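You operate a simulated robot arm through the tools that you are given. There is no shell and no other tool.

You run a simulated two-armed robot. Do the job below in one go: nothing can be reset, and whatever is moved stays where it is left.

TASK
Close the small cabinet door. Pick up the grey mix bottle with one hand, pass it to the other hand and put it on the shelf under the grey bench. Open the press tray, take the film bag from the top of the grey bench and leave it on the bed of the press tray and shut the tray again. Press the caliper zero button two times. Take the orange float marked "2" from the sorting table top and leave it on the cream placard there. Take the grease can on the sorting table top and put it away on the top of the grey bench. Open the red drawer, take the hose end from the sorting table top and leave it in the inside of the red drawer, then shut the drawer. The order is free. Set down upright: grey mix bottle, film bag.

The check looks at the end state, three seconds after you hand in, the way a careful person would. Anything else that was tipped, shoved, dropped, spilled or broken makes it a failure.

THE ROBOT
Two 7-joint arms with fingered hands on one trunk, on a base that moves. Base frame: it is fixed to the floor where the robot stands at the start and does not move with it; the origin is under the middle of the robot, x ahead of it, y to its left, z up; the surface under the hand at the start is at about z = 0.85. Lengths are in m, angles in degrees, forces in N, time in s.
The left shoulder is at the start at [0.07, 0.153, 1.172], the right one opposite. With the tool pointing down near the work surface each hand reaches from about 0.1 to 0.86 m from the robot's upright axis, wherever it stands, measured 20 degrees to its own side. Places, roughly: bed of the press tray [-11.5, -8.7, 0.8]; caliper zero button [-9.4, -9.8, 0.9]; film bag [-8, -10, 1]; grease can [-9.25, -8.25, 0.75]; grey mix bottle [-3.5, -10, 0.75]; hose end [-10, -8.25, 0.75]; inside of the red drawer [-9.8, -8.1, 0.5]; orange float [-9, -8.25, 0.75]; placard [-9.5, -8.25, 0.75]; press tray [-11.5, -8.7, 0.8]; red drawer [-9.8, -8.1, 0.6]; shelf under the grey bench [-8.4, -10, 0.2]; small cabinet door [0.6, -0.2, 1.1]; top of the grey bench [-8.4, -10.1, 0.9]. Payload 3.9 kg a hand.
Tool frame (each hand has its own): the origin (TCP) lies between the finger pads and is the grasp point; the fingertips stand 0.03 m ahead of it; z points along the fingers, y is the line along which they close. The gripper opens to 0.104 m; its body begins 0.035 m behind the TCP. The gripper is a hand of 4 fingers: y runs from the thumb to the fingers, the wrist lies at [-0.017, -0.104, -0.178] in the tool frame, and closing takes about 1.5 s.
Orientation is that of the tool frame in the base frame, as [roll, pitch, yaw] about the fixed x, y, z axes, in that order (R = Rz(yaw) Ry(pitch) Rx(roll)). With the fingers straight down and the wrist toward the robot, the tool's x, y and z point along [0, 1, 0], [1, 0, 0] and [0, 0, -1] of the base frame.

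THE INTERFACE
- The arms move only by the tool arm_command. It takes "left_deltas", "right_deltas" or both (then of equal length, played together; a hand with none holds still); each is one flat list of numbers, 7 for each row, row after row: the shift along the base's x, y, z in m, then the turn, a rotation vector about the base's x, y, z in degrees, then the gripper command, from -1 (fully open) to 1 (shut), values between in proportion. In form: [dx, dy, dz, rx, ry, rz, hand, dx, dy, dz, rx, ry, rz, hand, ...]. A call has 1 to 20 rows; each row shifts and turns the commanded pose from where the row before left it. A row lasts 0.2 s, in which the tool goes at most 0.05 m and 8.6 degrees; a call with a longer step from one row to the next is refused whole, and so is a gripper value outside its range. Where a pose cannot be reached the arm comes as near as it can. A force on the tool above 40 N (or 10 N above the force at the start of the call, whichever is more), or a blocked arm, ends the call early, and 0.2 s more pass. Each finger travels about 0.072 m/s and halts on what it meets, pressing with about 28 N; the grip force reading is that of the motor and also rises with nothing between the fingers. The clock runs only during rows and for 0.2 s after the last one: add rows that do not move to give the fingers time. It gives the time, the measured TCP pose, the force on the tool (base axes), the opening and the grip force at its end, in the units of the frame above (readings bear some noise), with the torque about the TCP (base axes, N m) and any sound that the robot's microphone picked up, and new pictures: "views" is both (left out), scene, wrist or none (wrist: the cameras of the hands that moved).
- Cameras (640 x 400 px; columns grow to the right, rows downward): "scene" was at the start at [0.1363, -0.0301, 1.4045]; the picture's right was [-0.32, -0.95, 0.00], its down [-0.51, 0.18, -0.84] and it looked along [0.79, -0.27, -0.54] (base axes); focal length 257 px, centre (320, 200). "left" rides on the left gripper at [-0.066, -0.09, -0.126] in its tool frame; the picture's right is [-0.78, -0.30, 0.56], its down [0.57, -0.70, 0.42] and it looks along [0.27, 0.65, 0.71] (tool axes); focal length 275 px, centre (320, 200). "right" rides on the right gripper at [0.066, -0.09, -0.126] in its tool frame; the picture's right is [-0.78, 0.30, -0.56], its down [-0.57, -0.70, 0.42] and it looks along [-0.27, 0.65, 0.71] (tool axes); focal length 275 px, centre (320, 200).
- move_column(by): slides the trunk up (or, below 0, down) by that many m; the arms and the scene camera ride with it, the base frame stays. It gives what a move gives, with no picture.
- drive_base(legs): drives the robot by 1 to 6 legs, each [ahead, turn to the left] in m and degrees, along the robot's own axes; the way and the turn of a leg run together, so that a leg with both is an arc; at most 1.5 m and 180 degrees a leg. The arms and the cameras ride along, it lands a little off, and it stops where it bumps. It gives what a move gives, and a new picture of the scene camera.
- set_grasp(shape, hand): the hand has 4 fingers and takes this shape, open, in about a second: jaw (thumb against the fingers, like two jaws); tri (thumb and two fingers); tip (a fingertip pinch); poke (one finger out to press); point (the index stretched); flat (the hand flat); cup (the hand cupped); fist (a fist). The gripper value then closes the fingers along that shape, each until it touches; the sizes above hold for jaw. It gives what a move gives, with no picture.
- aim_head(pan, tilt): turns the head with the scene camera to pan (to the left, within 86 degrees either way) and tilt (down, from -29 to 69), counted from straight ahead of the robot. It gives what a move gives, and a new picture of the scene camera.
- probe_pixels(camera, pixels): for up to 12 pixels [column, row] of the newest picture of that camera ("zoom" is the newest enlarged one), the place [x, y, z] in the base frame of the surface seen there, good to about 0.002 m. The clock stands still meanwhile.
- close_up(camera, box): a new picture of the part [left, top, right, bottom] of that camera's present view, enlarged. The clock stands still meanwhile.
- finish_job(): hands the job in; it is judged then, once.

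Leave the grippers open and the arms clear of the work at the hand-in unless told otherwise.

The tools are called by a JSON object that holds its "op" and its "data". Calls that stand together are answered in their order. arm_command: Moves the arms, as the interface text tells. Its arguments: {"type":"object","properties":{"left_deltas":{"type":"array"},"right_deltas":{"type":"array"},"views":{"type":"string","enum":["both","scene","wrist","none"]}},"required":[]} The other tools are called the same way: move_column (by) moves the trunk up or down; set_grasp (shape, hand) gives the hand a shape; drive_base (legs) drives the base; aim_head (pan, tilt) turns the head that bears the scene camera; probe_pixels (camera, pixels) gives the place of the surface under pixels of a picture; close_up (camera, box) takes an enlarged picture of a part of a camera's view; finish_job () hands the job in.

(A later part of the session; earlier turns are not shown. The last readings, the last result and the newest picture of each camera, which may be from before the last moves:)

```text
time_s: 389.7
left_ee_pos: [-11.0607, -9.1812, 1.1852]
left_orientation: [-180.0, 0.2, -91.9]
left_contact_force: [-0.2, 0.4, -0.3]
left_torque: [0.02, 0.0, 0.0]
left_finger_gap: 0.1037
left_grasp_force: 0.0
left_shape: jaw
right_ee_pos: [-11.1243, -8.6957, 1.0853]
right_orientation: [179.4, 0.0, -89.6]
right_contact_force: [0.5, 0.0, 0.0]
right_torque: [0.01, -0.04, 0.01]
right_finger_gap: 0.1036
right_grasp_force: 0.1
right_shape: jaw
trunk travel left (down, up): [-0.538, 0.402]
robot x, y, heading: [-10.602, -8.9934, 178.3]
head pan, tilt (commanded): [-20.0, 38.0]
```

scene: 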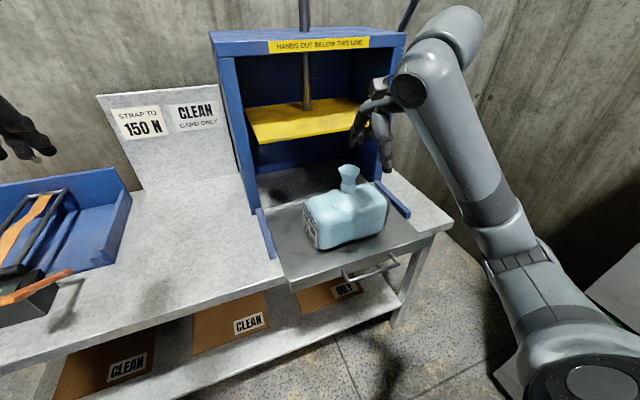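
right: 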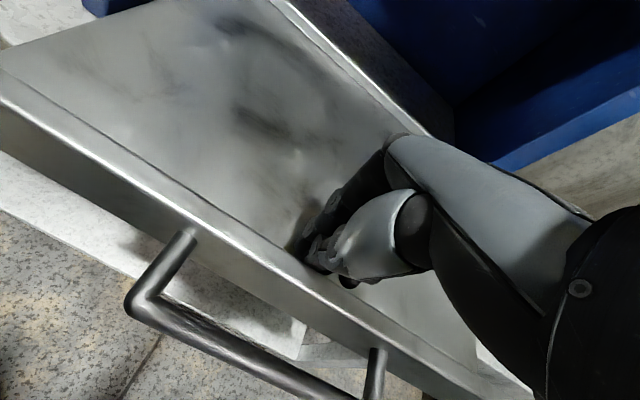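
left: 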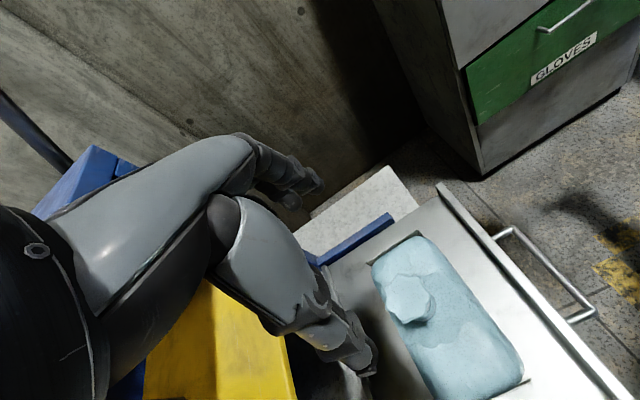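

The bag is well placed with its label turned sideways. To shut the tray I will push its bar handle with closed fingers. First I back the base 6 cm and bring the right hand in front of the handle.

{"op": "drive_base", "data": {"legs": [[-0.06, 0]]}}

{"op": "arm_command", "data": {"right_deltas": [0.03, 0, 0, 0, 0, 0, 1, 0.03, 0, -0.01, 0, 0, 0, 1, 0.02, 0, -0.03, 0, 0, 0, 1, 0, 0, -0.045, 0, 0, 0, 1, 0, 0, -0.045, 0, 0, 0, 1], "views": "both"}}

```text
time_s: 390.7
left_ee_pos: [-11.0012, -9.1816, 1.1854]
left_orientation: [-180.0, 0.2, -91.7]
left_contact_force: [-0.5, 0.3, 0.3]
left_torque: [0.01, 0.03, -0.03]
left_finger_gap: 0.1035
left_grasp_force: 0.1
left_shape: jaw
right_ee_pos: [-11.0641, -8.6967, 1.0864]
right_orientation: [179.3, 0.0, -89.6]
right_contact_force: [0.5, -1.1, 0.1]
right_torque: [0.0, 0.01, 0.01]
right_finger_gap: 0.1035
right_grasp_force: 0.0
right_shape: jaw
trunk travel left (down, up): [-0.538, 0.402]
robot x, y, heading: [-10.5392, -8.993, 178.5]
head pan, tilt (commanded): [-20.0, 38.0]
```

scene: 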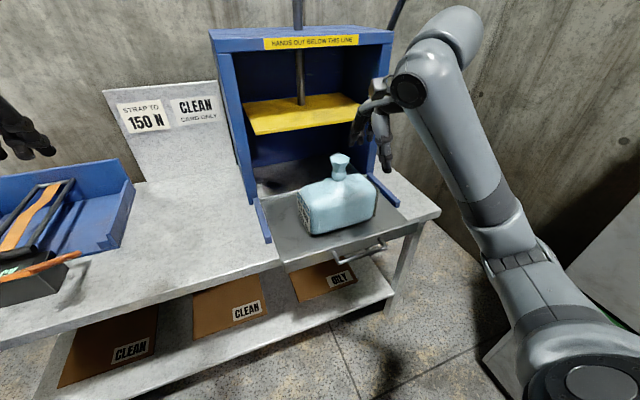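

```text
time_s: 391.9
left_ee_pos: [-11.0015, -9.1832, 1.1846]
left_orientation: [180.0, 0.2, -91.7]
left_contact_force: [0.6, -0.5, -0.8]
left_torque: [-0.01, 0.02, 0.0]
left_finger_gap: 0.1037
left_grasp_force: 0.0
left_shape: jaw
right_ee_pos: [-10.9861, -8.6988, 0.9577]
right_orientation: [179.3, 0.1, -89.4]
right_contact_force: [0.1, 0.3, -0.3]
right_torque: [0.02, 0.0, 0.0]
right_finger_gap: 0.0
right_grasp_force: 27.5
right_shape: jaw
trunk travel left (down, up): [-0.538, 0.402]
robot x, y, heading: [-10.5414, -8.9902, 178.5]
head pan, tilt (commanded): [-20.0, 38.0]
```

scene: 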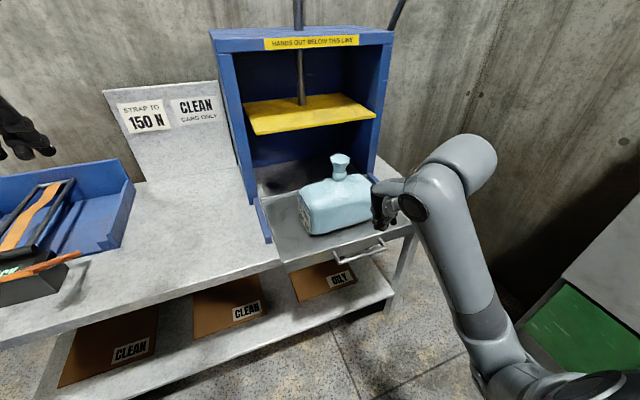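
right: 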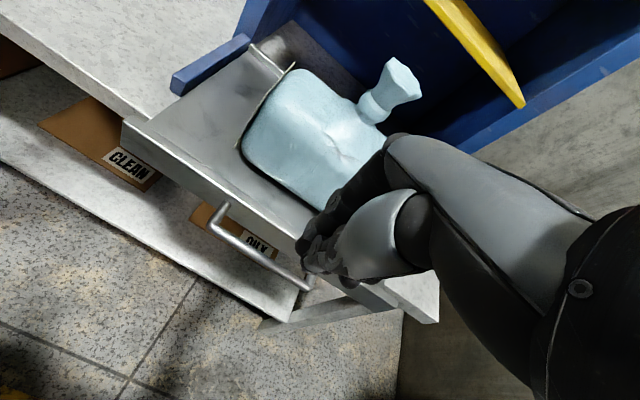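

I will probe the bar to confirm its position before lowering.

{"op": "probe_pixels", "data": {"camera": "right", "pixels": [[260, 255], [225, 232], [295, 283], [220, 205], [310, 240], [160, 150]]}}

{"op": "arm_command", "data": {"right_deltas": [0.005, 0.005, -0.04, 0, 0, 0, 1, 0, 0, -0.04, 0, 0, 0, 1, 0, 0, -0.04, 0, 0, 0, 1, 0, 0, -0.04, 0, 0, 0, 1], "views": "both"}}

```text
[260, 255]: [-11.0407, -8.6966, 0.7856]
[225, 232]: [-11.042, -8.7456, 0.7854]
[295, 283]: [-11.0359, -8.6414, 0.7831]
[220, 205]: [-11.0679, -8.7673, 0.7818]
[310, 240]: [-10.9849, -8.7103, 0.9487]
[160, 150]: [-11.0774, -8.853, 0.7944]
```

```text
time_s: 392.9
left_ee_pos: [-11.003, -9.1825, 1.1853]
left_orientation: [-179.9, 0.3, -91.8]
left_contact_force: [0.5, -1.1, -0.5]
left_torque: [0.0, 0.05, 0.02]
left_finger_gap: 0.104
left_grasp_force: 0.0
left_shape: jaw
right_ee_pos: [-10.9816, -8.6902, 0.7962]
right_orientation: [179.3, -0.1, -89.5]
right_contact_force: [-0.5, -0.7, 0.3]
right_torque: [-0.02, -0.01, -0.01]
right_finger_gap: 0.0
right_grasp_force: 28.5
right_shape: jaw
trunk travel left (down, up): [-0.538, 0.402]
robot x, y, heading: [-10.5419, -8.9936, 178.6]
head pan, tilt (commanded): [-20.0, 38.0]
```

scene: 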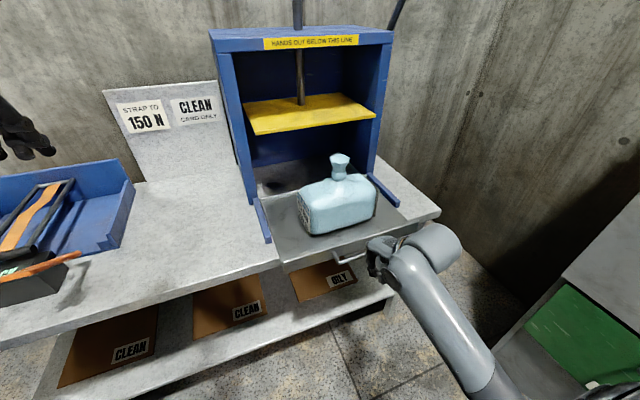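
right: 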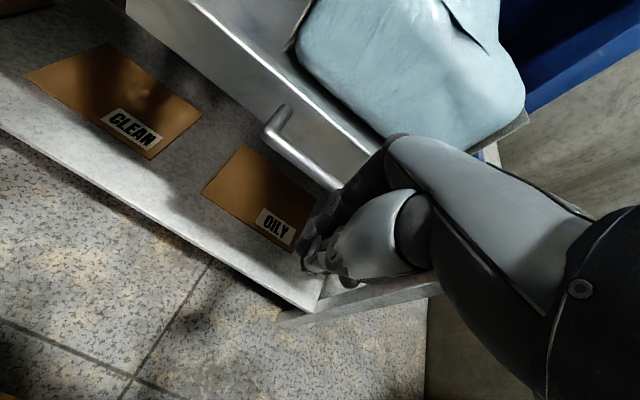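

The closed fingers are level with the bar. I will push slowly toward -x so the bag isn't jolted.

{"op": "arm_command", "data": {"right_deltas": [-0.01, 0, 0.002, 0, 0, 0, 1, -0.01, 0, 0.002, 0, 0, 0, 1, -0.01, 0, 0, 0, 0, 0, 1, -0.01, 0, 0, 0, 0, 0, 1, -0.012, 0, 0, 0, 0, 0, 1, -0.012, 0, 0, 0, 0, 0, 1, -0.014, 0, 0, 0, 0, 0, 1, -0.014, 0, 0, 0, 0, 0, 1, -0.014, 0, 0, 0, 0, 0, 1, -0.014, 0, 0, 0, 0, 0, 1], "views": "both"}}

```text
time_s: 395.1
left_ee_pos: [-11.0027, -9.1826, 1.1854]
left_orientation: [-179.9, 0.1, -91.7]
left_contact_force: [0.6, 0.5, 0.8]
left_torque: [-0.02, 0.03, -0.03]
left_finger_gap: 0.1036
left_grasp_force: 0.0
left_shape: jaw
right_ee_pos: [-11.0989, -8.6935, 0.7988]
right_orientation: [179.2, -0.1, -89.5]
right_contact_force: [1.0, -0.5, 1.4]
right_torque: [0.04, -0.01, 0.01]
right_finger_gap: 0.0001
right_grasp_force: 27.6
right_shape: jaw
trunk travel left (down, up): [-0.538, 0.402]
robot x, y, heading: [-10.5401, -8.9998, 178.7]
head pan, tilt (commanded): [-20.0, 38.0]
```

scene: 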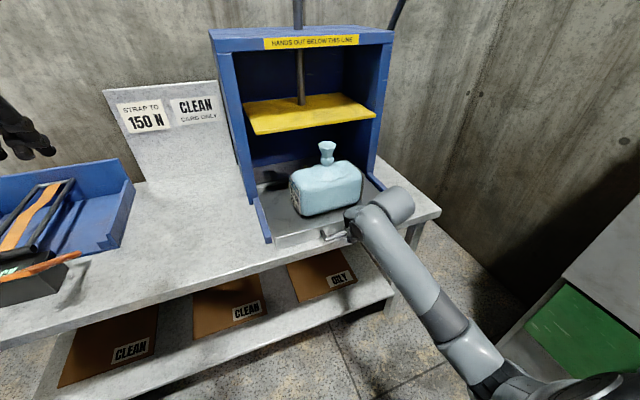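
right: 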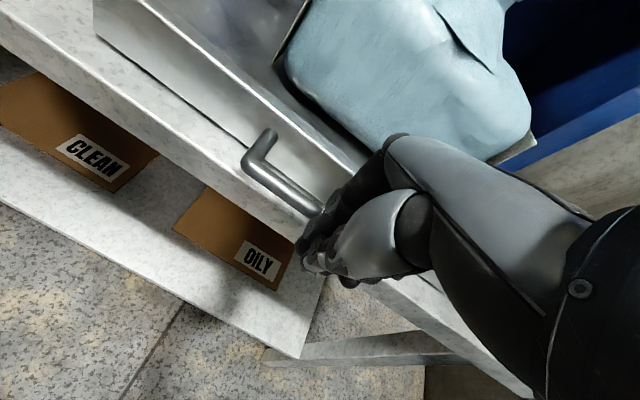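

The tray slides in with the bag standing. Before the bag's neck goes under the platen I will check the clearance: probe the platen's front face and the bag's top.

{"op": "close_up", "data": {"camera": "scene", "box": [230, 80, 400, 260]}}

{"op": "probe_pixels", "data": {"camera": "zoom", "pixels": [[250, 190], [380, 175], [380, 182], [250, 197], [362, 245], [350, 250], [375, 250], [300, 165], [430, 160], [220, 205]]}}

```text
2.22 times, centred on (315, 170) of scene
```

zoom: 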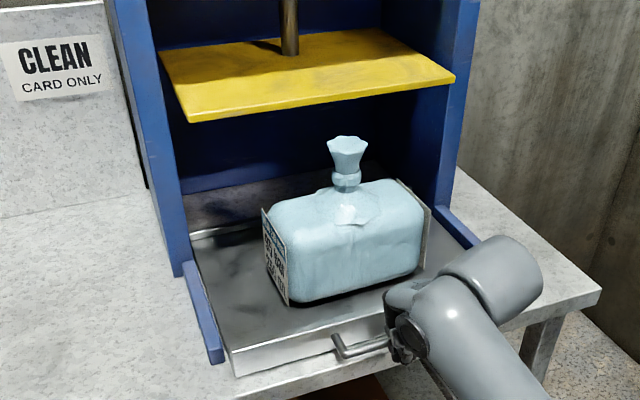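

```text
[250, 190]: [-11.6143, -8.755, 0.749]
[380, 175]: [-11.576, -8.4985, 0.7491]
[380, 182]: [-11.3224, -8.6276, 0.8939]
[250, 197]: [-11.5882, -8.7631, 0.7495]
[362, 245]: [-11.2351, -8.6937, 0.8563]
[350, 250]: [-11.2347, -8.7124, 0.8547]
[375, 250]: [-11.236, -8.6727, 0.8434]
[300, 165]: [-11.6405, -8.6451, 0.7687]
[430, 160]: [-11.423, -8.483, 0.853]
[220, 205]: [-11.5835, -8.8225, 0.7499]
```

I will probe exactly on the platen's thin front edge and the bag's top.

{"op": "probe_pixels", "data": {"camera": "zoom", "pixels": [[300, 99], [300, 102], [300, 104], [300, 106], [250, 108], [250, 112], [250, 114], [347, 140], [335, 142], [360, 140], [347, 150], [347, 165]]}}

```text
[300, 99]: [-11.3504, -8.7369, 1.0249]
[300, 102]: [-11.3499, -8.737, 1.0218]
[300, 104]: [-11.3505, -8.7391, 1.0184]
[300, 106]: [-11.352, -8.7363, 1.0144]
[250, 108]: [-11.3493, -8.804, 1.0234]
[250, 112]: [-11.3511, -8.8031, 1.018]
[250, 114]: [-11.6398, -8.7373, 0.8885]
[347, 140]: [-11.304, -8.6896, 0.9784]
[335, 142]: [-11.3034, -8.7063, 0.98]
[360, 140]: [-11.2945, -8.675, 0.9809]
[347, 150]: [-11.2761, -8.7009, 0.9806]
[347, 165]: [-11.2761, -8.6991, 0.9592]
```

The platen's underside is at 1.013 and the bag's top at 0.981: 3 cm to spare. I will keep pushing the remaining 16 cm.

{"op": "arm_command", "data": {"right_deltas": [-0.012, 0, 0, 0, 0, 0, 1, -0.014, 0, 0, 0, 0, 0, 1, -0.014, 0, 0, 0, 0, 0, 1, -0.014, 0, 0, 0, 0, 0, 1, -0.014, 0, 0, 0, 0, 0, 1, -0.014, 0, 0, 0, 0, 0, 1, -0.014, 0, 0, 0, 0, 0, 1, -0.014, 0, 0, 0, 0, 0, 1, -0.014, 0, 0, 0, 0, 0, 1, -0.014, 0, 0, 0, 0, 0, 1], "views": "both"}}

```text
time_s: 397.3
left_ee_pos: [-11.002, -9.1823, 1.1843]
left_orientation: [-180.0, 0.1, -91.8]
left_contact_force: [-0.6, -0.3, 0.3]
left_torque: [-0.04, 0.0, 0.01]
left_finger_gap: 0.1035
left_grasp_force: 0.1
left_shape: jaw
right_ee_pos: [-11.2371, -8.6926, 0.7983]
right_orientation: [179.4, 0.0, -89.5]
right_contact_force: [1.8, -0.9, 0.3]
right_torque: [0.0, 0.01, -0.01]
right_finger_gap: 0.0
right_grasp_force: 27.7
right_shape: jaw
trunk travel left (down, up): [-0.538, 0.402]
robot x, y, heading: [-10.5426, -8.9952, 178.5]
head pan, tilt (commanded): [-20.0, 38.0]
```

scene: 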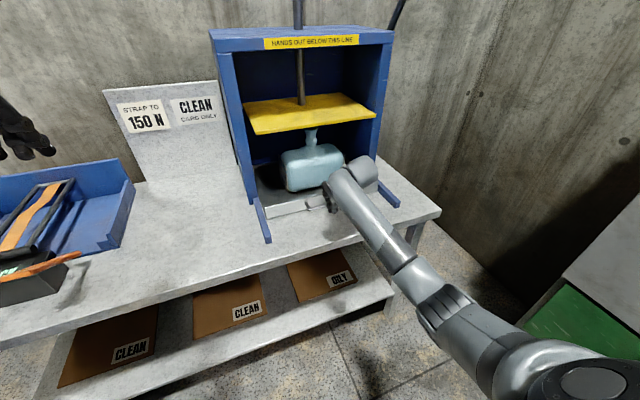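
right: 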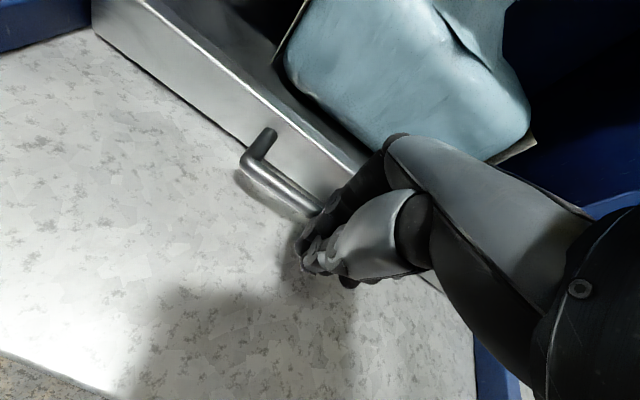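

Nearly shut. I will push the last 2–3 cm in small steps until it stops.

{"op": "arm_command", "data": {"right_deltas": [-0.007, 0, 0, 0, 0, 0, 1, -0.007, 0, 0, 0, 0, 0, 1, -0.006, 0, 0, 0, 0, 0, 1, -0.004, 0, 0, 0, 0, 0, 1, -0.003, 0, 0, 0, 0, 0, 1], "views": "both"}}

```text
time_s: 398.5
left_ee_pos: [-10.9998, -9.1824, 1.1855]
left_orientation: [179.9, 0.2, -91.9]
left_contact_force: [0.5, -0.2, -0.3]
left_torque: [-0.02, 0.03, -0.03]
left_finger_gap: 0.1038
left_grasp_force: 0.1
left_shape: jaw
right_ee_pos: [-11.2617, -8.6925, 0.8]
right_orientation: [179.1, 0.0, -89.6]
right_contact_force: [9.6, -0.2, 3.4]
right_torque: [0.04, -0.11, -0.11]
right_finger_gap: 0.0
right_grasp_force: 28.1
right_shape: jaw
trunk travel left (down, up): [-0.538, 0.402]
robot x, y, heading: [-10.5377, -8.9967, 178.3]
head pan, tilt (commanded): [-20.0, 38.0]
```

scene: 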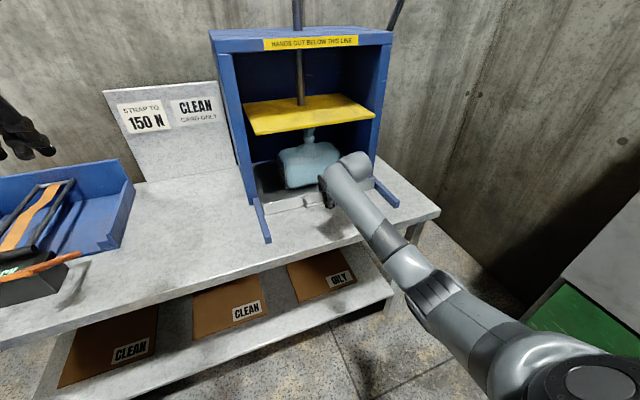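
right: 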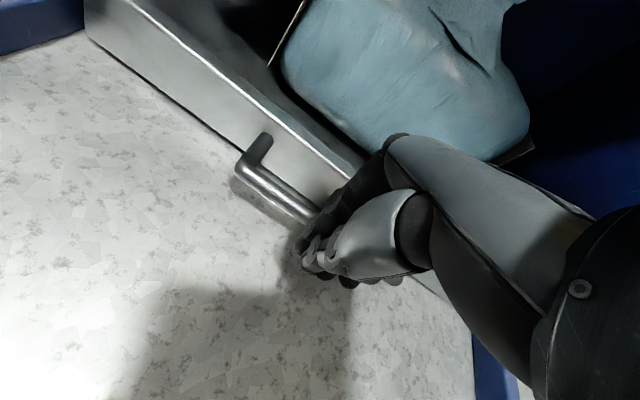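

It met the stop (9.6 N). I will press 3 mm more to seat it and then probe the tray front against its original place (x = -11.3208).

{"op": "arm_command", "data": {"right_deltas": [-0.003, 0, 0, 0, 0, 0, 1, 0, 0, 0, 0, 0, 0, 1], "views": "wrist"}}

{"op": "probe_pixels", "data": {"camera": "right", "pixels": [[200, 95], [140, 60], [180, 100], [250, 120], [240, 160], [275, 190]]}}

```text
time_s: 399.1
left_ee_pos: [-10.9994, -9.1819, 1.1872]
left_orientation: [179.9, 0.2, -91.7]
left_contact_force: [0.4, 0.4, -0.3]
left_torque: [0.03, -0.03, -0.01]
left_finger_gap: 0.1034
left_grasp_force: 0.2
left_shape: jaw
right_ee_pos: [-11.2663, -8.6929, 0.8016]
right_orientation: [179.0, 0.0, -89.5]
right_contact_force: [11.2, 0.6, 5.5]
right_torque: [0.07, -0.09, -0.17]
right_finger_gap: 0.0001
right_grasp_force: 28.4
right_shape: jaw
trunk travel left (down, up): [-0.538, 0.402]
robot x, y, heading: [-10.5393, -8.9941, 178.6]
head pan, tilt (commanded): [-20.0, 38.0]
```

right: 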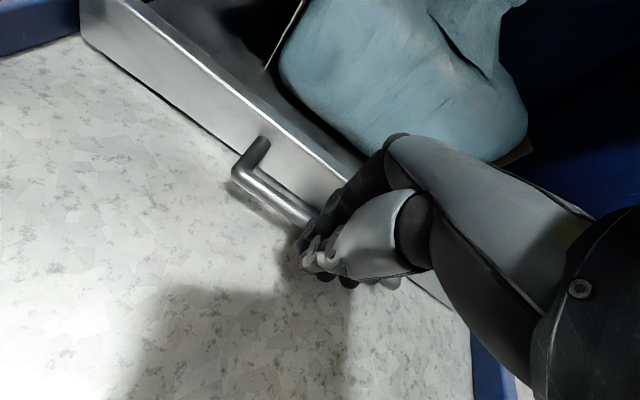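

```text
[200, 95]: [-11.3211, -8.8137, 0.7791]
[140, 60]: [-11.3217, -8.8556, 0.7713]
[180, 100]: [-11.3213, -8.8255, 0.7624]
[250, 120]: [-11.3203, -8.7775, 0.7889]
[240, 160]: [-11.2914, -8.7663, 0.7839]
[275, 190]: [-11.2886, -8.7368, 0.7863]
```

The tray front is at x = -11.321, exactly where it was when shut. I will withdraw the right hand and look at the result.

{"op": "arm_command", "data": {"right_deltas": [0.02, 0, 0, 0, 0, 0, 1, 0.03, 0, 0, 0, 0, 0, 1, 0.03, 0, 0.01, 0, 0, 0, 1, 0.03, 0, 0.03, 0, 0, 0, 1, 0.02, 0, 0.04, 0, 0, 0, 0, 0.02, 0, 0.04, 0, 0, 0, -1, 0, 0, 0.04, 0, 0, 0, -1, 0, 0, 0.04, 0, 0, 0, -1, 0, 0, 0.03, 0, 0, 0, -1], "views": "scene"}}

{"op": "close_up", "data": {"camera": "scene", "box": [200, 20, 420, 260]}}

```text
time_s: 401.1
left_ee_pos: [-11.0014, -9.1832, 1.1854]
left_orientation: [180.0, 0.2, -91.7]
left_contact_force: [-1.5, -0.3, 0.0]
left_torque: [0.0, -0.03, -0.01]
left_finger_gap: 0.1036
left_grasp_force: 0.0
left_shape: jaw
right_ee_pos: [-11.1188, -8.6942, 1.0292]
right_orientation: [179.2, 0.0, -89.5]
right_contact_force: [-0.4, 0.6, -0.3]
right_torque: [0.03, -0.04, 0.0]
right_finger_gap: 0.1034
right_grasp_force: 0.0
right_shape: jaw
trunk travel left (down, up): [-0.538, 0.402]
robot x, y, heading: [-10.5398, -8.993, 178.5]
head pan, tilt (commanded): [-20.0, 38.0]
```

scene: 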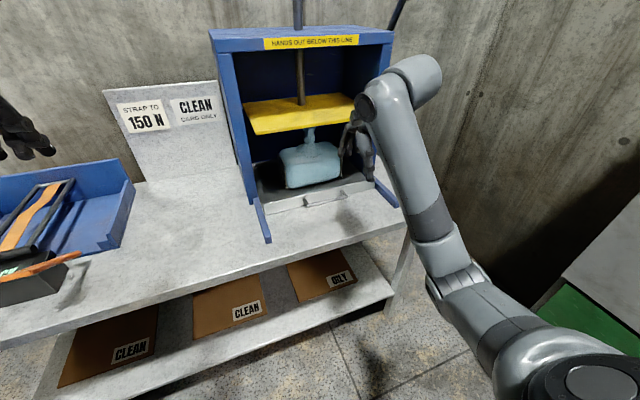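

```text
1.67 times, centred on (310, 140) of scene
```

zoom: 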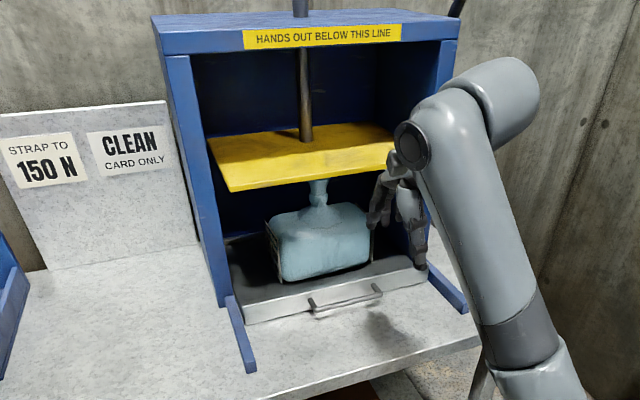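

The tray is shut with the bag standing upright inside. Last is the red drawer and the hose end. I will back up 0.55 m along the aisle and turn right to face the sorting table.

{"op": "drive_base", "data": {"legs": [[-0.55, 0], [0, -88.5]]}}

{"op": "aim_head", "data": {"pan": -5, "tilt": 45}}

```text
time_s: 408.0
left_ee_pos: [-10.2017, -8.5466, 1.1857]
left_orientation: [180.0, 0.1, 178.8]
left_contact_force: [-1.1, -0.2, -0.2]
left_torque: [-0.01, -0.03, -0.01]
left_finger_gap: 0.1037
left_grasp_force: 0.1
left_shape: jaw
right_ee_pos: [-9.7129, -8.4246, 1.0292]
right_orientation: [179.3, 0.0, -179.2]
right_contact_force: [-0.2, -0.6, 0.0]
right_torque: [-0.03, -0.04, 0.0]
right_finger_gap: 0.1035
right_grasp_force: 0.1
right_shape: jaw
trunk travel left (down, up): [-0.538, 0.402]
robot x, y, heading: [-10.008, -9.0079, 88.7]
head pan, tilt (commanded): [-20.0, 38.0]
```

scene: 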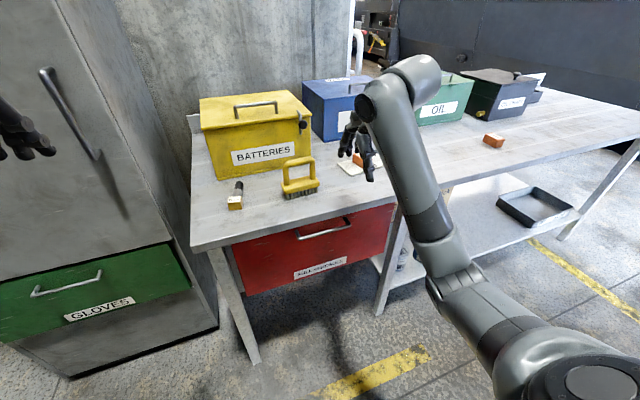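

```text
time_s: 408.7
left_ee_pos: [-10.2017, -8.5465, 1.1839]
left_orientation: [-180.0, 0.2, 178.7]
left_contact_force: [-0.3, -0.8, 0.0]
left_torque: [0.03, -0.03, 0.0]
left_finger_gap: 0.1037
left_grasp_force: 0.0
left_shape: jaw
right_ee_pos: [-9.7133, -8.4247, 1.0286]
right_orientation: [179.3, 0.0, -179.0]
right_contact_force: [-0.3, -0.2, -0.2]
right_torque: [-0.03, -0.01, -0.03]
right_finger_gap: 0.1034
right_grasp_force: 0.0
right_shape: jaw
trunk travel left (down, up): [-0.538, 0.402]
robot x, y, heading: [-10.0113, -9.0062, 89.0]
head pan, tilt (commanded): [-5.0, 45.0]
```

scene: 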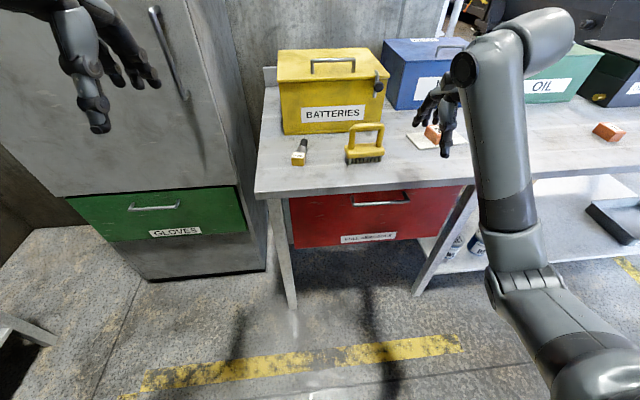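

Now I see the red drawer clearly with its bar handle at (380,203) and the hose end at (300,152). I will zoom in on both and probe.

{"op": "close_up", "data": {"camera": "scene", "box": [250, 120, 480, 260]}}

{"op": "probe_pixels", "data": {"camera": "scene", "pixels": [[355, 204], [380, 204], [408, 201], [380, 197], [300, 235], [455, 225], [380, 240], [330, 192], [300, 190], [440, 183], [430, 195], [295, 205]]}}

```text
2.78 times, centred on (365, 190) of scene
```

zoom: 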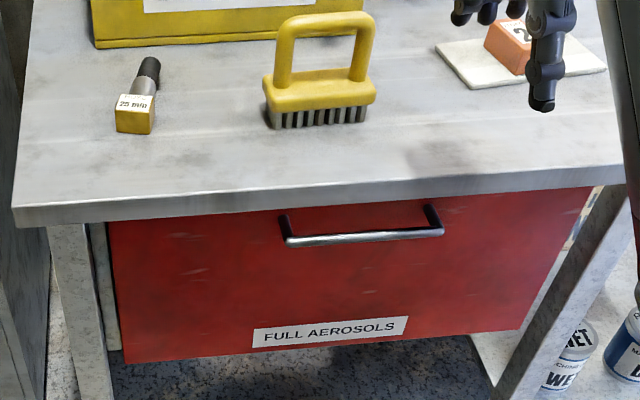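

```text
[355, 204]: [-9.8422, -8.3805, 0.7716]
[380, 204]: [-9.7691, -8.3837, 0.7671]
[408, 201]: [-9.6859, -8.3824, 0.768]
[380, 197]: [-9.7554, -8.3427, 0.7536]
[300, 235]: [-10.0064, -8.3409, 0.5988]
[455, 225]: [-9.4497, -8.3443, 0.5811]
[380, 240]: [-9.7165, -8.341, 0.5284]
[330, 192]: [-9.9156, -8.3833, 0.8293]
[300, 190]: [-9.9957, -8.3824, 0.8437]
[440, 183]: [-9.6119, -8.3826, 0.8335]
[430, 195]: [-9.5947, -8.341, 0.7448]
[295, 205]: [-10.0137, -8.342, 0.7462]
```

The bar is at y = -8.38, z = 0.768, from x = -9.845 to -9.683, right below the table's front edge. I will find the underside of the table edge for finger clearance.

{"op": "probe_pixels", "data": {"camera": "zoom", "pixels": [[350, 196], [350, 200], [350, 204], [350, 208], [350, 212], [350, 240], [350, 236], [350, 243], [286, 220], [435, 215], [140, 110], [150, 70]]}}

```text
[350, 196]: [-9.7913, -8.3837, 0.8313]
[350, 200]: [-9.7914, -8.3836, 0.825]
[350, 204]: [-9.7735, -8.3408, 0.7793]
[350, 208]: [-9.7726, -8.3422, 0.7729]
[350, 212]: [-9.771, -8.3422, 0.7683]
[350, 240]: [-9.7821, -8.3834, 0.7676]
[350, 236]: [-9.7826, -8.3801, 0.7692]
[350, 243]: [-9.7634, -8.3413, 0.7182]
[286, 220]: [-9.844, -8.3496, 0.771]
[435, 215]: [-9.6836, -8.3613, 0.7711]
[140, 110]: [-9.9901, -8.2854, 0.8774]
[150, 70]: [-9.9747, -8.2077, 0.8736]
```

The table's underside edge is at z 0.823, so there's about 5 cm above the bar. I will pinch the bar with fingers pointing forward: thumb below, fingers above. I back the base up 0.12 m and turn the right hand to point forward.

{"op": "drive_base", "data": {"legs": [[-0.12, 0]]}}

{"op": "arm_command", "data": {"right_deltas": [0, 0, 0, 8.4, 0, 0, 0, 0, 0, 0, 8.4, 0, 0, 0, 0, 0, 0, 8.4, 0, 0, 0, 0, 0, 0, 8.4, 0, 0, 0, 0, 0, 0, 8.4, 0, 0, 0, 0, 0, 0, 8.4, 0, 0, 0, 0, 0, 0, 8.4, 0, 0, 0, 0, 0, 0, 8.4, 0, 0, 0, 0, 0, 0, 8.4, 0, 0, 0, 0, 0, 0, 8.4, 0, 0, 0, 0, 0, 0, 6, 0, 0, 0], "views": "both"}}

```text
time_s: 410.0
left_ee_pos: [-10.2023, -8.6655, 1.1847]
left_orientation: [180.0, 0.3, 178.6]
left_contact_force: [-0.3, -0.5, 0.5]
left_torque: [0.01, -0.01, 0.0]
left_finger_gap: 0.1036
left_grasp_force: 0.1
left_shape: jaw
right_ee_pos: [-9.713, -8.545, 1.0281]
right_orientation: [179.3, 0.0, -179.1]
right_contact_force: [-0.9, -0.2, 0.5]
right_torque: [0.04, 0.01, -0.04]
right_finger_gap: 0.1037
right_grasp_force: 0.1
right_shape: jaw
trunk travel left (down, up): [-0.538, 0.402]
robot x, y, heading: [-10.0123, -9.1254, 88.9]
head pan, tilt (commanded): [-5.0, 45.0]
```

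scene: 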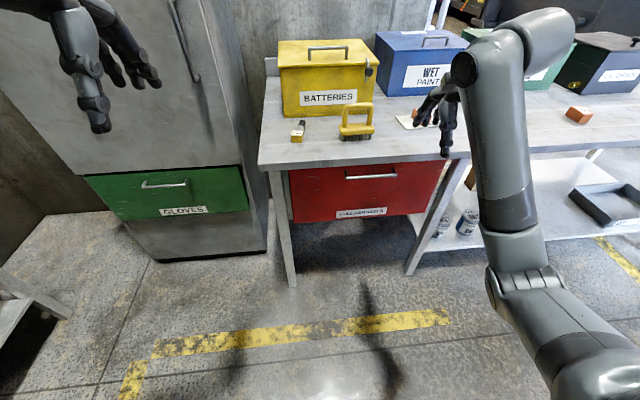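

```text
time_s: 412.4
left_ee_pos: [-10.2018, -8.6642, 1.1844]
left_orientation: [-179.9, 0.2, 178.6]
left_contact_force: [0.0, 0.8, -0.8]
left_torque: [0.03, -0.01, 0.0]
left_finger_gap: 0.1036
left_grasp_force: 0.1
left_shape: jaw
right_ee_pos: [-9.7147, -8.5433, 1.029]
right_orientation: [89.3, 0.8, 180.0]
right_contact_force: [0.4, 0.1, 1.4]
right_torque: [-0.02, -0.01, -0.01]
right_finger_gap: 0.0521
right_grasp_force: 0.0
right_shape: jaw
trunk travel left (down, up): [-0.538, 0.402]
robot x, y, heading: [-10.0121, -9.1237, 88.8]
head pan, tilt (commanded): [-5.0, 45.0]
```

scene: 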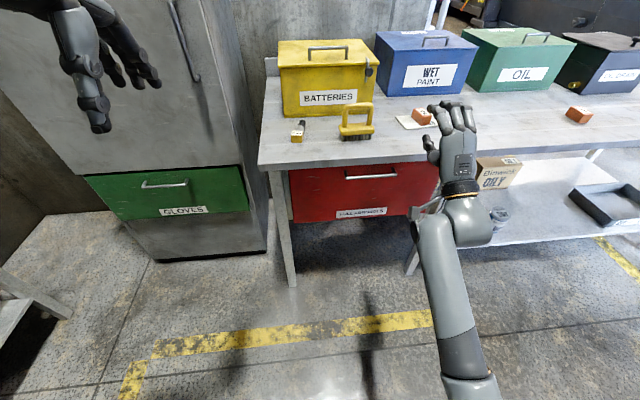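
right: 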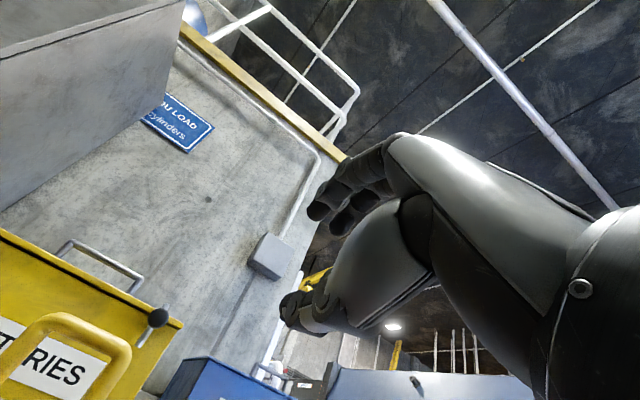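

The hand now points forward, half open. I will lower the trunk 0.26 m to bring it level with the bar and shift 5 cm left.

{"op": "move_column", "data": {"by": -0.26}}

{"op": "arm_command", "data": {"right_deltas": [-0.025, 0.01, 0, 0.7, -0.8, 0, 0, -0.025, 0.01, 0, 0, 0, 0, 0], "views": "both"}}

{"op": "aim_head", "data": {"pan": -15, "tilt": 25}}

```text
time_s: 415.1
left_ee_pos: [-10.2028, -8.6652, 0.9243]
left_orientation: [-179.9, 0.2, 178.6]
left_contact_force: [0.2, -0.9, 0.6]
left_torque: [0.01, -0.01, 0.02]
left_finger_gap: 0.1036
left_grasp_force: 0.1
left_shape: jaw
right_ee_pos: [-9.7143, -8.5446, 0.7699]
right_orientation: [89.3, 0.9, -179.9]
right_contact_force: [0.2, -0.1, -0.9]
right_torque: [0.01, -0.02, 0.0]
right_finger_gap: 0.0525
right_grasp_force: 0.2
right_shape: jaw
trunk travel left (down, up): [-0.278, 0.662]
robot x, y, heading: [-10.0097, -9.1262, 88.8]
head pan, tilt (commanded): [-5.0, 45.0]
```

```text
time_s: 415.6
left_ee_pos: [-10.2029, -8.6657, 0.9242]
left_orientation: [-179.8, 0.2, 178.7]
left_contact_force: [0.6, 0.8, 0.0]
left_torque: [-0.01, -0.01, 0.01]
left_finger_gap: 0.104
left_grasp_force: 0.0
left_shape: jaw
right_ee_pos: [-9.7653, -8.5226, 0.7693]
right_orientation: [88.6, 1.7, -180.0]
right_contact_force: [-1.0, -0.3, -0.2]
right_torque: [0.03, 0.02, 0.03]
right_finger_gap: 0.0525
right_grasp_force: 0.0
right_shape: jaw
trunk travel left (down, up): [-0.278, 0.662]
robot x, y, heading: [-10.0123, -9.125, 89.0]
head pan, tilt (commanded): [-5.0, 45.0]
```

scene: 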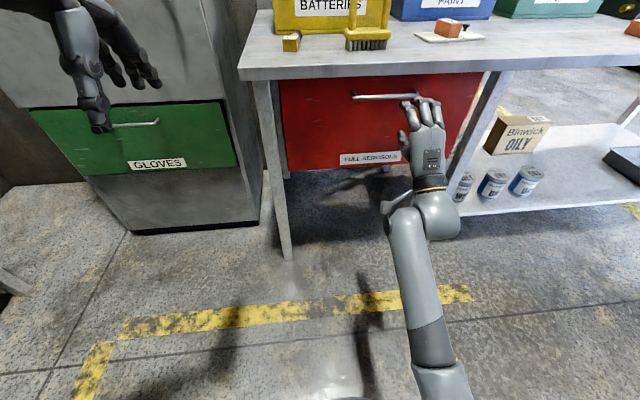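
right: 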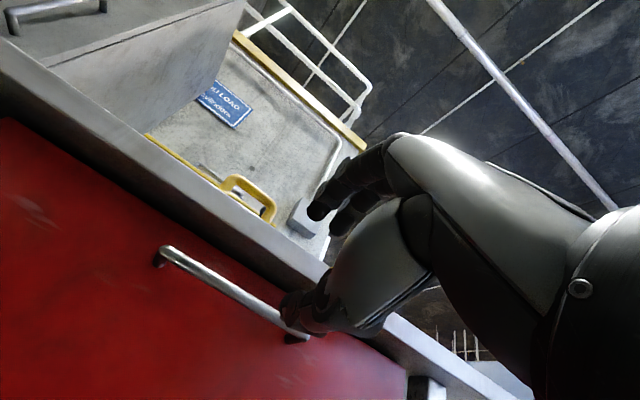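

```text
time_s: 416.5
left_ee_pos: [-10.2021, -8.6651, 0.9249]
left_orientation: [180.0, 0.2, 178.6]
left_contact_force: [0.0, 0.3, 1.3]
left_torque: [0.0, 0.01, 0.0]
left_finger_gap: 0.1037
left_grasp_force: 0.1
left_shape: jaw
right_ee_pos: [-9.7644, -8.5222, 0.7695]
right_orientation: [88.7, 1.6, -179.9]
right_contact_force: [1.4, -0.6, 0.4]
right_torque: [-0.03, 0.02, 0.03]
right_finger_gap: 0.0523
right_grasp_force: 0.1
right_shape: jaw
trunk travel left (down, up): [-0.278, 0.662]
robot x, y, heading: [-10.009, -9.1244, 88.8]
head pan, tilt (commanded): [-15.0, 25.0]
```

scene: 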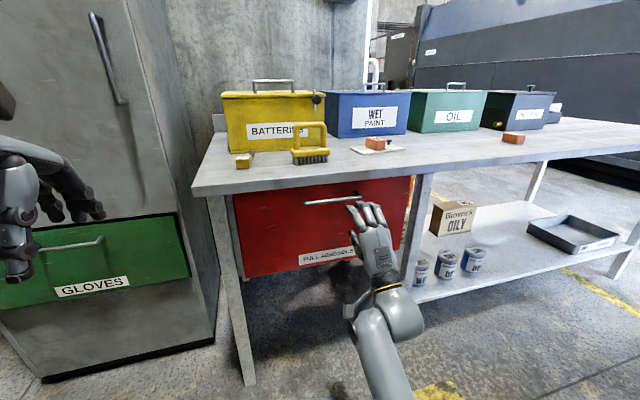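

The hand is level with the bar. I will lower 4 mm, level the fingers, and move forward in steps so the bar goes between thumb and fingers.

{"op": "arm_command", "data": {"right_deltas": [0, 0.03, -0.004, -1.2, 0, 0, 0, 0, 0.04, 0, 0, 0, 0, 0, 0, 0.03, 0, 0, 0, 0, 0], "views": "both"}}

{"op": "close_up", "data": {"camera": "scene", "box": [280, 150, 440, 290]}}

```text
time_s: 417.3
left_ee_pos: [-10.2034, -8.6657, 0.9246]
left_orientation: [-179.9, 0.2, 178.6]
left_contact_force: [0.1, 1.0, 0.0]
left_torque: [-0.02, 0.0, 0.01]
left_finger_gap: 0.1037
left_grasp_force: 0.2
left_shape: jaw
right_ee_pos: [-9.7649, -8.4227, 0.7634]
right_orientation: [89.9, 1.7, 179.9]
right_contact_force: [-0.4, 0.0, 0.0]
right_torque: [0.02, -0.02, -0.02]
right_finger_gap: 0.0524
right_grasp_force: 0.0
right_shape: jaw
trunk travel left (down, up): [-0.278, 0.662]
robot x, y, heading: [-10.0139, -9.1239, 88.8]
head pan, tilt (commanded): [-15.0, 25.0]
```

scene: 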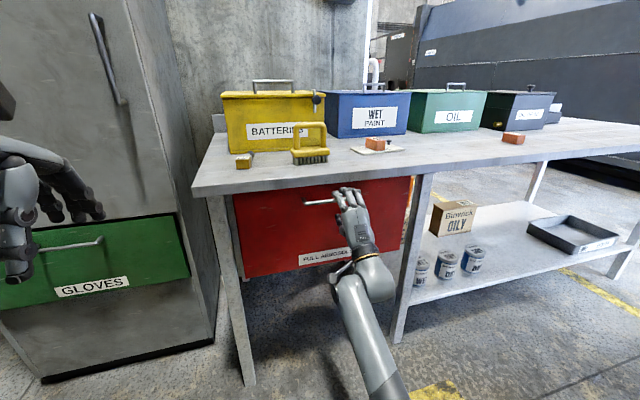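
right: 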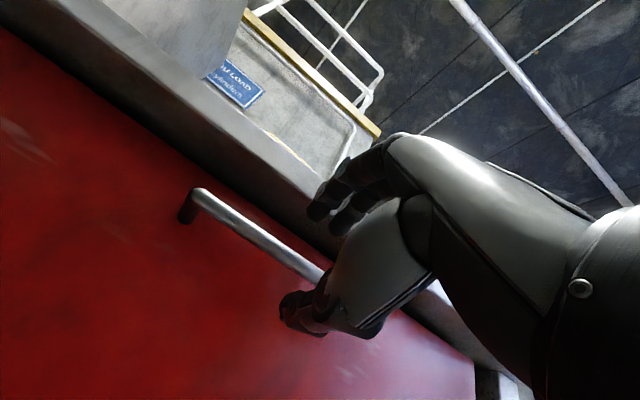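

```text
2.86 times, centred on (360, 220) of scene
```

zoom: 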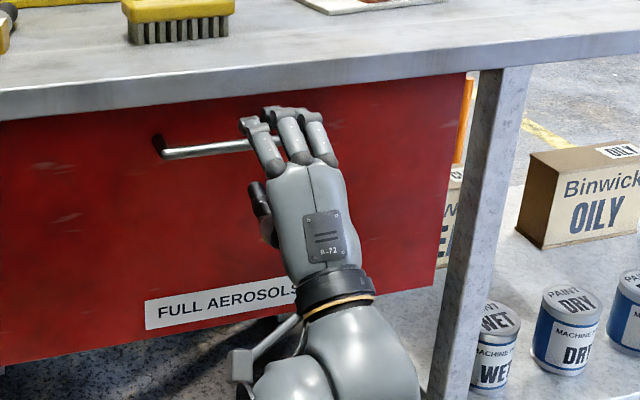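

The bar is heading between the thumb and the fingers. I will check the upper fingertips' height against the table edge (underside 0.823).

{"op": "probe_pixels", "data": {"camera": "right", "pixels": [[315, 208], [325, 195], [340, 180], [335, 222], [295, 300], [300, 320], [285, 250], [230, 218], [270, 190]]}}

{"op": "probe_pixels", "data": {"camera": "zoom", "pixels": [[250, 122], [275, 112], [300, 112], [265, 145], [290, 140], [200, 152], [315, 128]]}}

```text
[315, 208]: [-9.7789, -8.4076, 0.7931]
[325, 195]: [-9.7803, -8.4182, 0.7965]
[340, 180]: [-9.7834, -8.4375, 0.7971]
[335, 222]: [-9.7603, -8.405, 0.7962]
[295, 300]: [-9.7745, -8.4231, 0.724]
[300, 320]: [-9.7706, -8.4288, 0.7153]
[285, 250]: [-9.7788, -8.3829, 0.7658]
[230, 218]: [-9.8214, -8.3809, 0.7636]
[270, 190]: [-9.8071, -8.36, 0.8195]
```

```text
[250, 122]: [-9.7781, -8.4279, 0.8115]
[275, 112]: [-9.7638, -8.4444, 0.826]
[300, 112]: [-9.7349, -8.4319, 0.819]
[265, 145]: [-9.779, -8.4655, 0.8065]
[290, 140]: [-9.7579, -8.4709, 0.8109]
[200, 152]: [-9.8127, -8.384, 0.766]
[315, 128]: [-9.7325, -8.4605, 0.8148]
```

There's about 1 cm to spare under the table edge. I will lower another 4 mm, move in the last 4 cm and close on the bar.

{"op": "arm_command", "data": {"right_deltas": [0, 0.01, -0.004, 0, 0, 0, 0, 0, 0.017, 0, 0, 0, 0, 0, 0, 0.015, 0, 0, 0, 0, 0, 0, 0, 0, 0, 0, 0, 0.5, 0, 0, 0, 0, 0, 0, 1, 0, 0, 0, 0, 0, 0, 1, 0, 0, 0, 0, 0, 0, 1], "views": "both"}}

```text
time_s: 418.9
left_ee_pos: [-10.2023, -8.6642, 0.9243]
left_orientation: [-179.9, 0.2, 178.6]
left_contact_force: [-1.2, 1.1, 0.1]
left_torque: [-0.01, 0.01, -0.03]
left_finger_gap: 0.1037
left_grasp_force: 0.1
left_shape: jaw
right_ee_pos: [-9.7642, -8.3827, 0.761]
right_orientation: [89.9, 1.7, -179.9]
right_contact_force: [1.2, 1.8, 0.3]
right_torque: [0.04, -0.04, 0.02]
right_finger_gap: 0.0
right_grasp_force: 27.9
right_shape: jaw
trunk travel left (down, up): [-0.278, 0.662]
robot x, y, heading: [-10.0116, -9.1261, 89.0]
head pan, tilt (commanded): [-15.0, 25.0]
```

scene: 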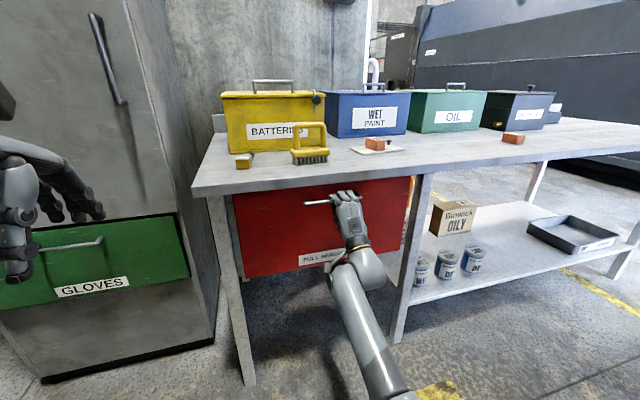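
right: 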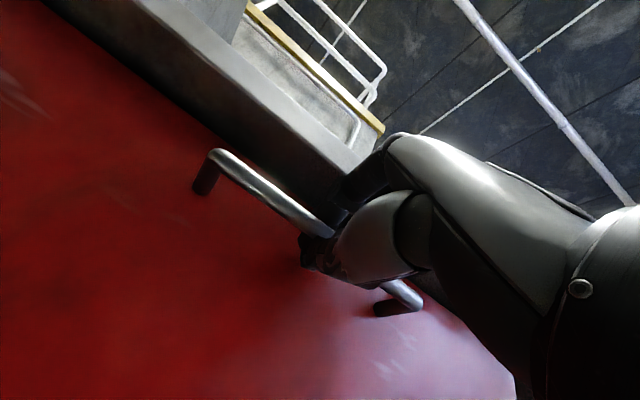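

The bar passes through the closed hand, so the fingers hook it. I will pull the drawer toward me in gentle steps.

{"op": "arm_command", "data": {"right_deltas": [0, -0.01, 0, 0, 0, 0, 1, 0, -0.015, 0, 0, 0, 0, 1, 0, -0.02, 0, 0, 0, 0, 1, 0, -0.02, 0, 0, 0, 0, 1, 0, -0.02, 0, 0, 0, 0, 1], "views": "both"}}

```text
time_s: 420.1
left_ee_pos: [-10.203, -8.6645, 0.9251]
left_orientation: [180.0, 0.2, 178.6]
left_contact_force: [-0.1, -0.7, -0.7]
left_torque: [0.02, -0.01, 0.01]
left_finger_gap: 0.1039
left_grasp_force: 0.0
left_shape: jaw
right_ee_pos: [-9.7643, -8.4689, 0.7599]
right_orientation: [89.8, 1.7, -180.0]
right_contact_force: [1.4, -1.4, 3.3]
right_torque: [0.04, 0.0, 0.03]
right_finger_gap: 0.0001
right_grasp_force: 28.4
right_shape: jaw
trunk travel left (down, up): [-0.278, 0.662]
robot x, y, heading: [-10.011, -9.126, 88.8]
head pan, tilt (commanded): [-15.0, 25.0]
```

scene: 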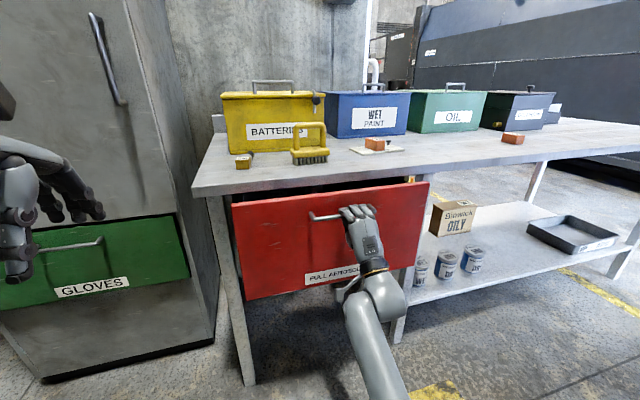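
right: 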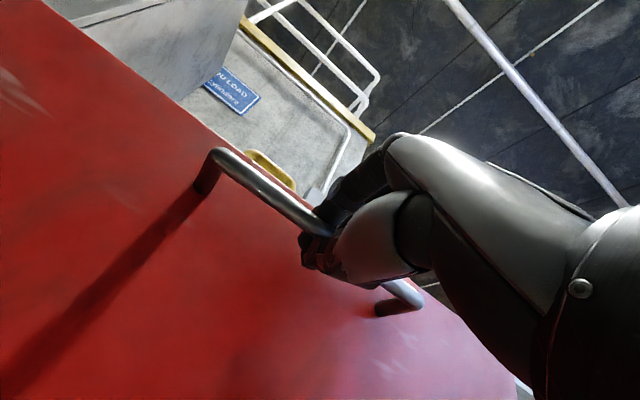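

The drawer is opening smoothly. I will pull another 0.12 m.

{"op": "arm_command", "data": {"right_deltas": [0, -0.02, 0, 0, 0, 0, 1, 0, -0.02, 0, 0, 0, 0, 1, 0, -0.02, 0, 0, 0, 0, 1, 0, -0.02, 0, 0, 0, 0, 1, 0, -0.02, 0, 0, 0, 0, 1, 0, -0.02, 0, 0, 0, 0, 1], "views": "scene"}}

```text
time_s: 421.5
left_ee_pos: [-10.2025, -8.6654, 0.9242]
left_orientation: [180.0, 0.2, 178.7]
left_contact_force: [0.1, -0.4, -0.7]
left_torque: [-0.01, 0.0, -0.01]
left_finger_gap: 0.1038
left_grasp_force: 0.0
left_shape: jaw
right_ee_pos: [-9.7649, -8.5876, 0.761]
right_orientation: [89.9, 1.7, -179.9]
right_contact_force: [-1.6, -0.6, -1.4]
right_torque: [0.01, -0.1, 0.08]
right_finger_gap: 0.0001
right_grasp_force: 27.8
right_shape: jaw
trunk travel left (down, up): [-0.278, 0.662]
robot x, y, heading: [-10.0108, -9.1241, 88.9]
head pan, tilt (commanded): [-15.0, 25.0]
```

scene: 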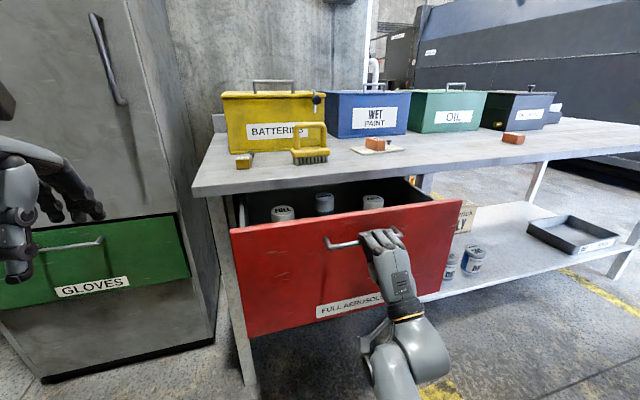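

There are aerosol cans standing inside the drawer. I will pull 5 cm more for room, gently.

{"op": "arm_command", "data": {"right_deltas": [0, -0.015, 0, 0, 0, 0, 1, 0, -0.015, 0, 0, 0, 0, 1, 0, -0.015, 0, 0, 0, 0, 1], "views": "scene"}}

```text
time_s: 422.3
left_ee_pos: [-10.2036, -8.6641, 0.9244]
left_orientation: [-179.9, 0.2, 178.6]
left_contact_force: [-0.2, -0.3, 0.8]
left_torque: [0.0, 0.05, 0.0]
left_finger_gap: 0.1037
left_grasp_force: 0.0
left_shape: jaw
right_ee_pos: [-9.7634, -8.6336, 0.7613]
right_orientation: [90.0, 1.8, -179.9]
right_contact_force: [-3.3, -1.1, -7.0]
right_torque: [-0.02, -0.08, 0.06]
right_finger_gap: 0.0
right_grasp_force: 28.1
right_shape: jaw
trunk travel left (down, up): [-0.278, 0.662]
robot x, y, heading: [-10.0113, -9.1279, 88.7]
head pan, tilt (commanded): [-15.0, 25.0]
```

scene: 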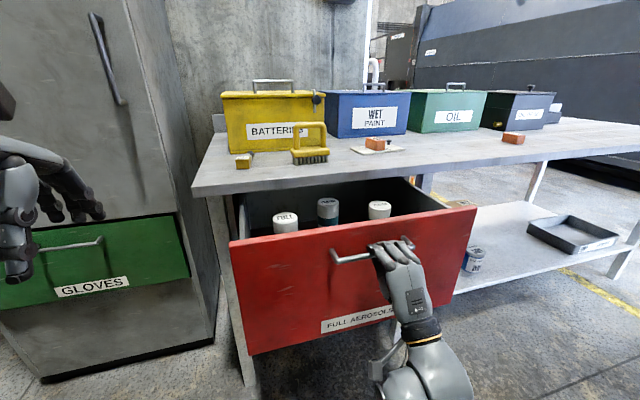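

The drawer is open about 25 cm. I will open the hand and back the base off 0.12 m to slip off the handle.

{"op": "arm_command", "data": {"right_deltas": [0, 0, 0, 0, 0, 0, 0.5, 0, 0, 0, 0, 0, 0, 0, 0, 0, 0, 0, 0, 0, 0, 0, 0, 0, 0, 0, 0, -0.2, 0, 0, 0, 0, 0, 0, -0.2], "views": "wrist"}}

```text
time_s: 423.5
left_ee_pos: [-10.203, -8.6654, 0.9253]
left_orientation: [-180.0, 0.3, 178.7]
left_contact_force: [-0.6, 0.1, -0.7]
left_torque: [-0.02, -0.03, -0.01]
left_finger_gap: 0.1035
left_grasp_force: 0.0
left_shape: jaw
right_ee_pos: [-9.7638, -8.6315, 0.7622]
right_orientation: [89.8, 1.6, 180.0]
right_contact_force: [0.6, -0.4, 0.4]
right_torque: [0.02, -0.01, -0.03]
right_finger_gap: 0.062
right_grasp_force: 0.0
right_shape: jaw
trunk travel left (down, up): [-0.278, 0.662]
robot x, y, heading: [-10.0101, -9.1272, 88.9]
head pan, tilt (commanded): [-15.0, 25.0]
```

right: 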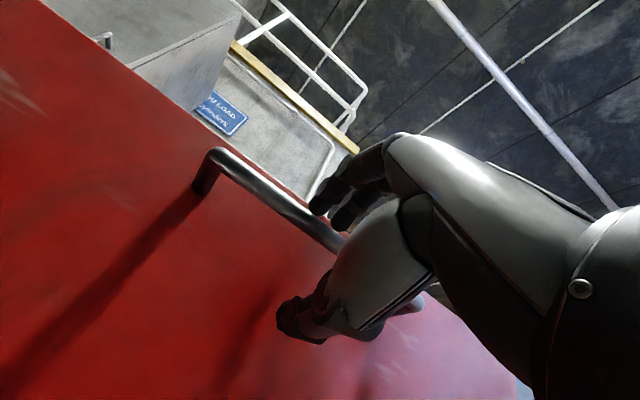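

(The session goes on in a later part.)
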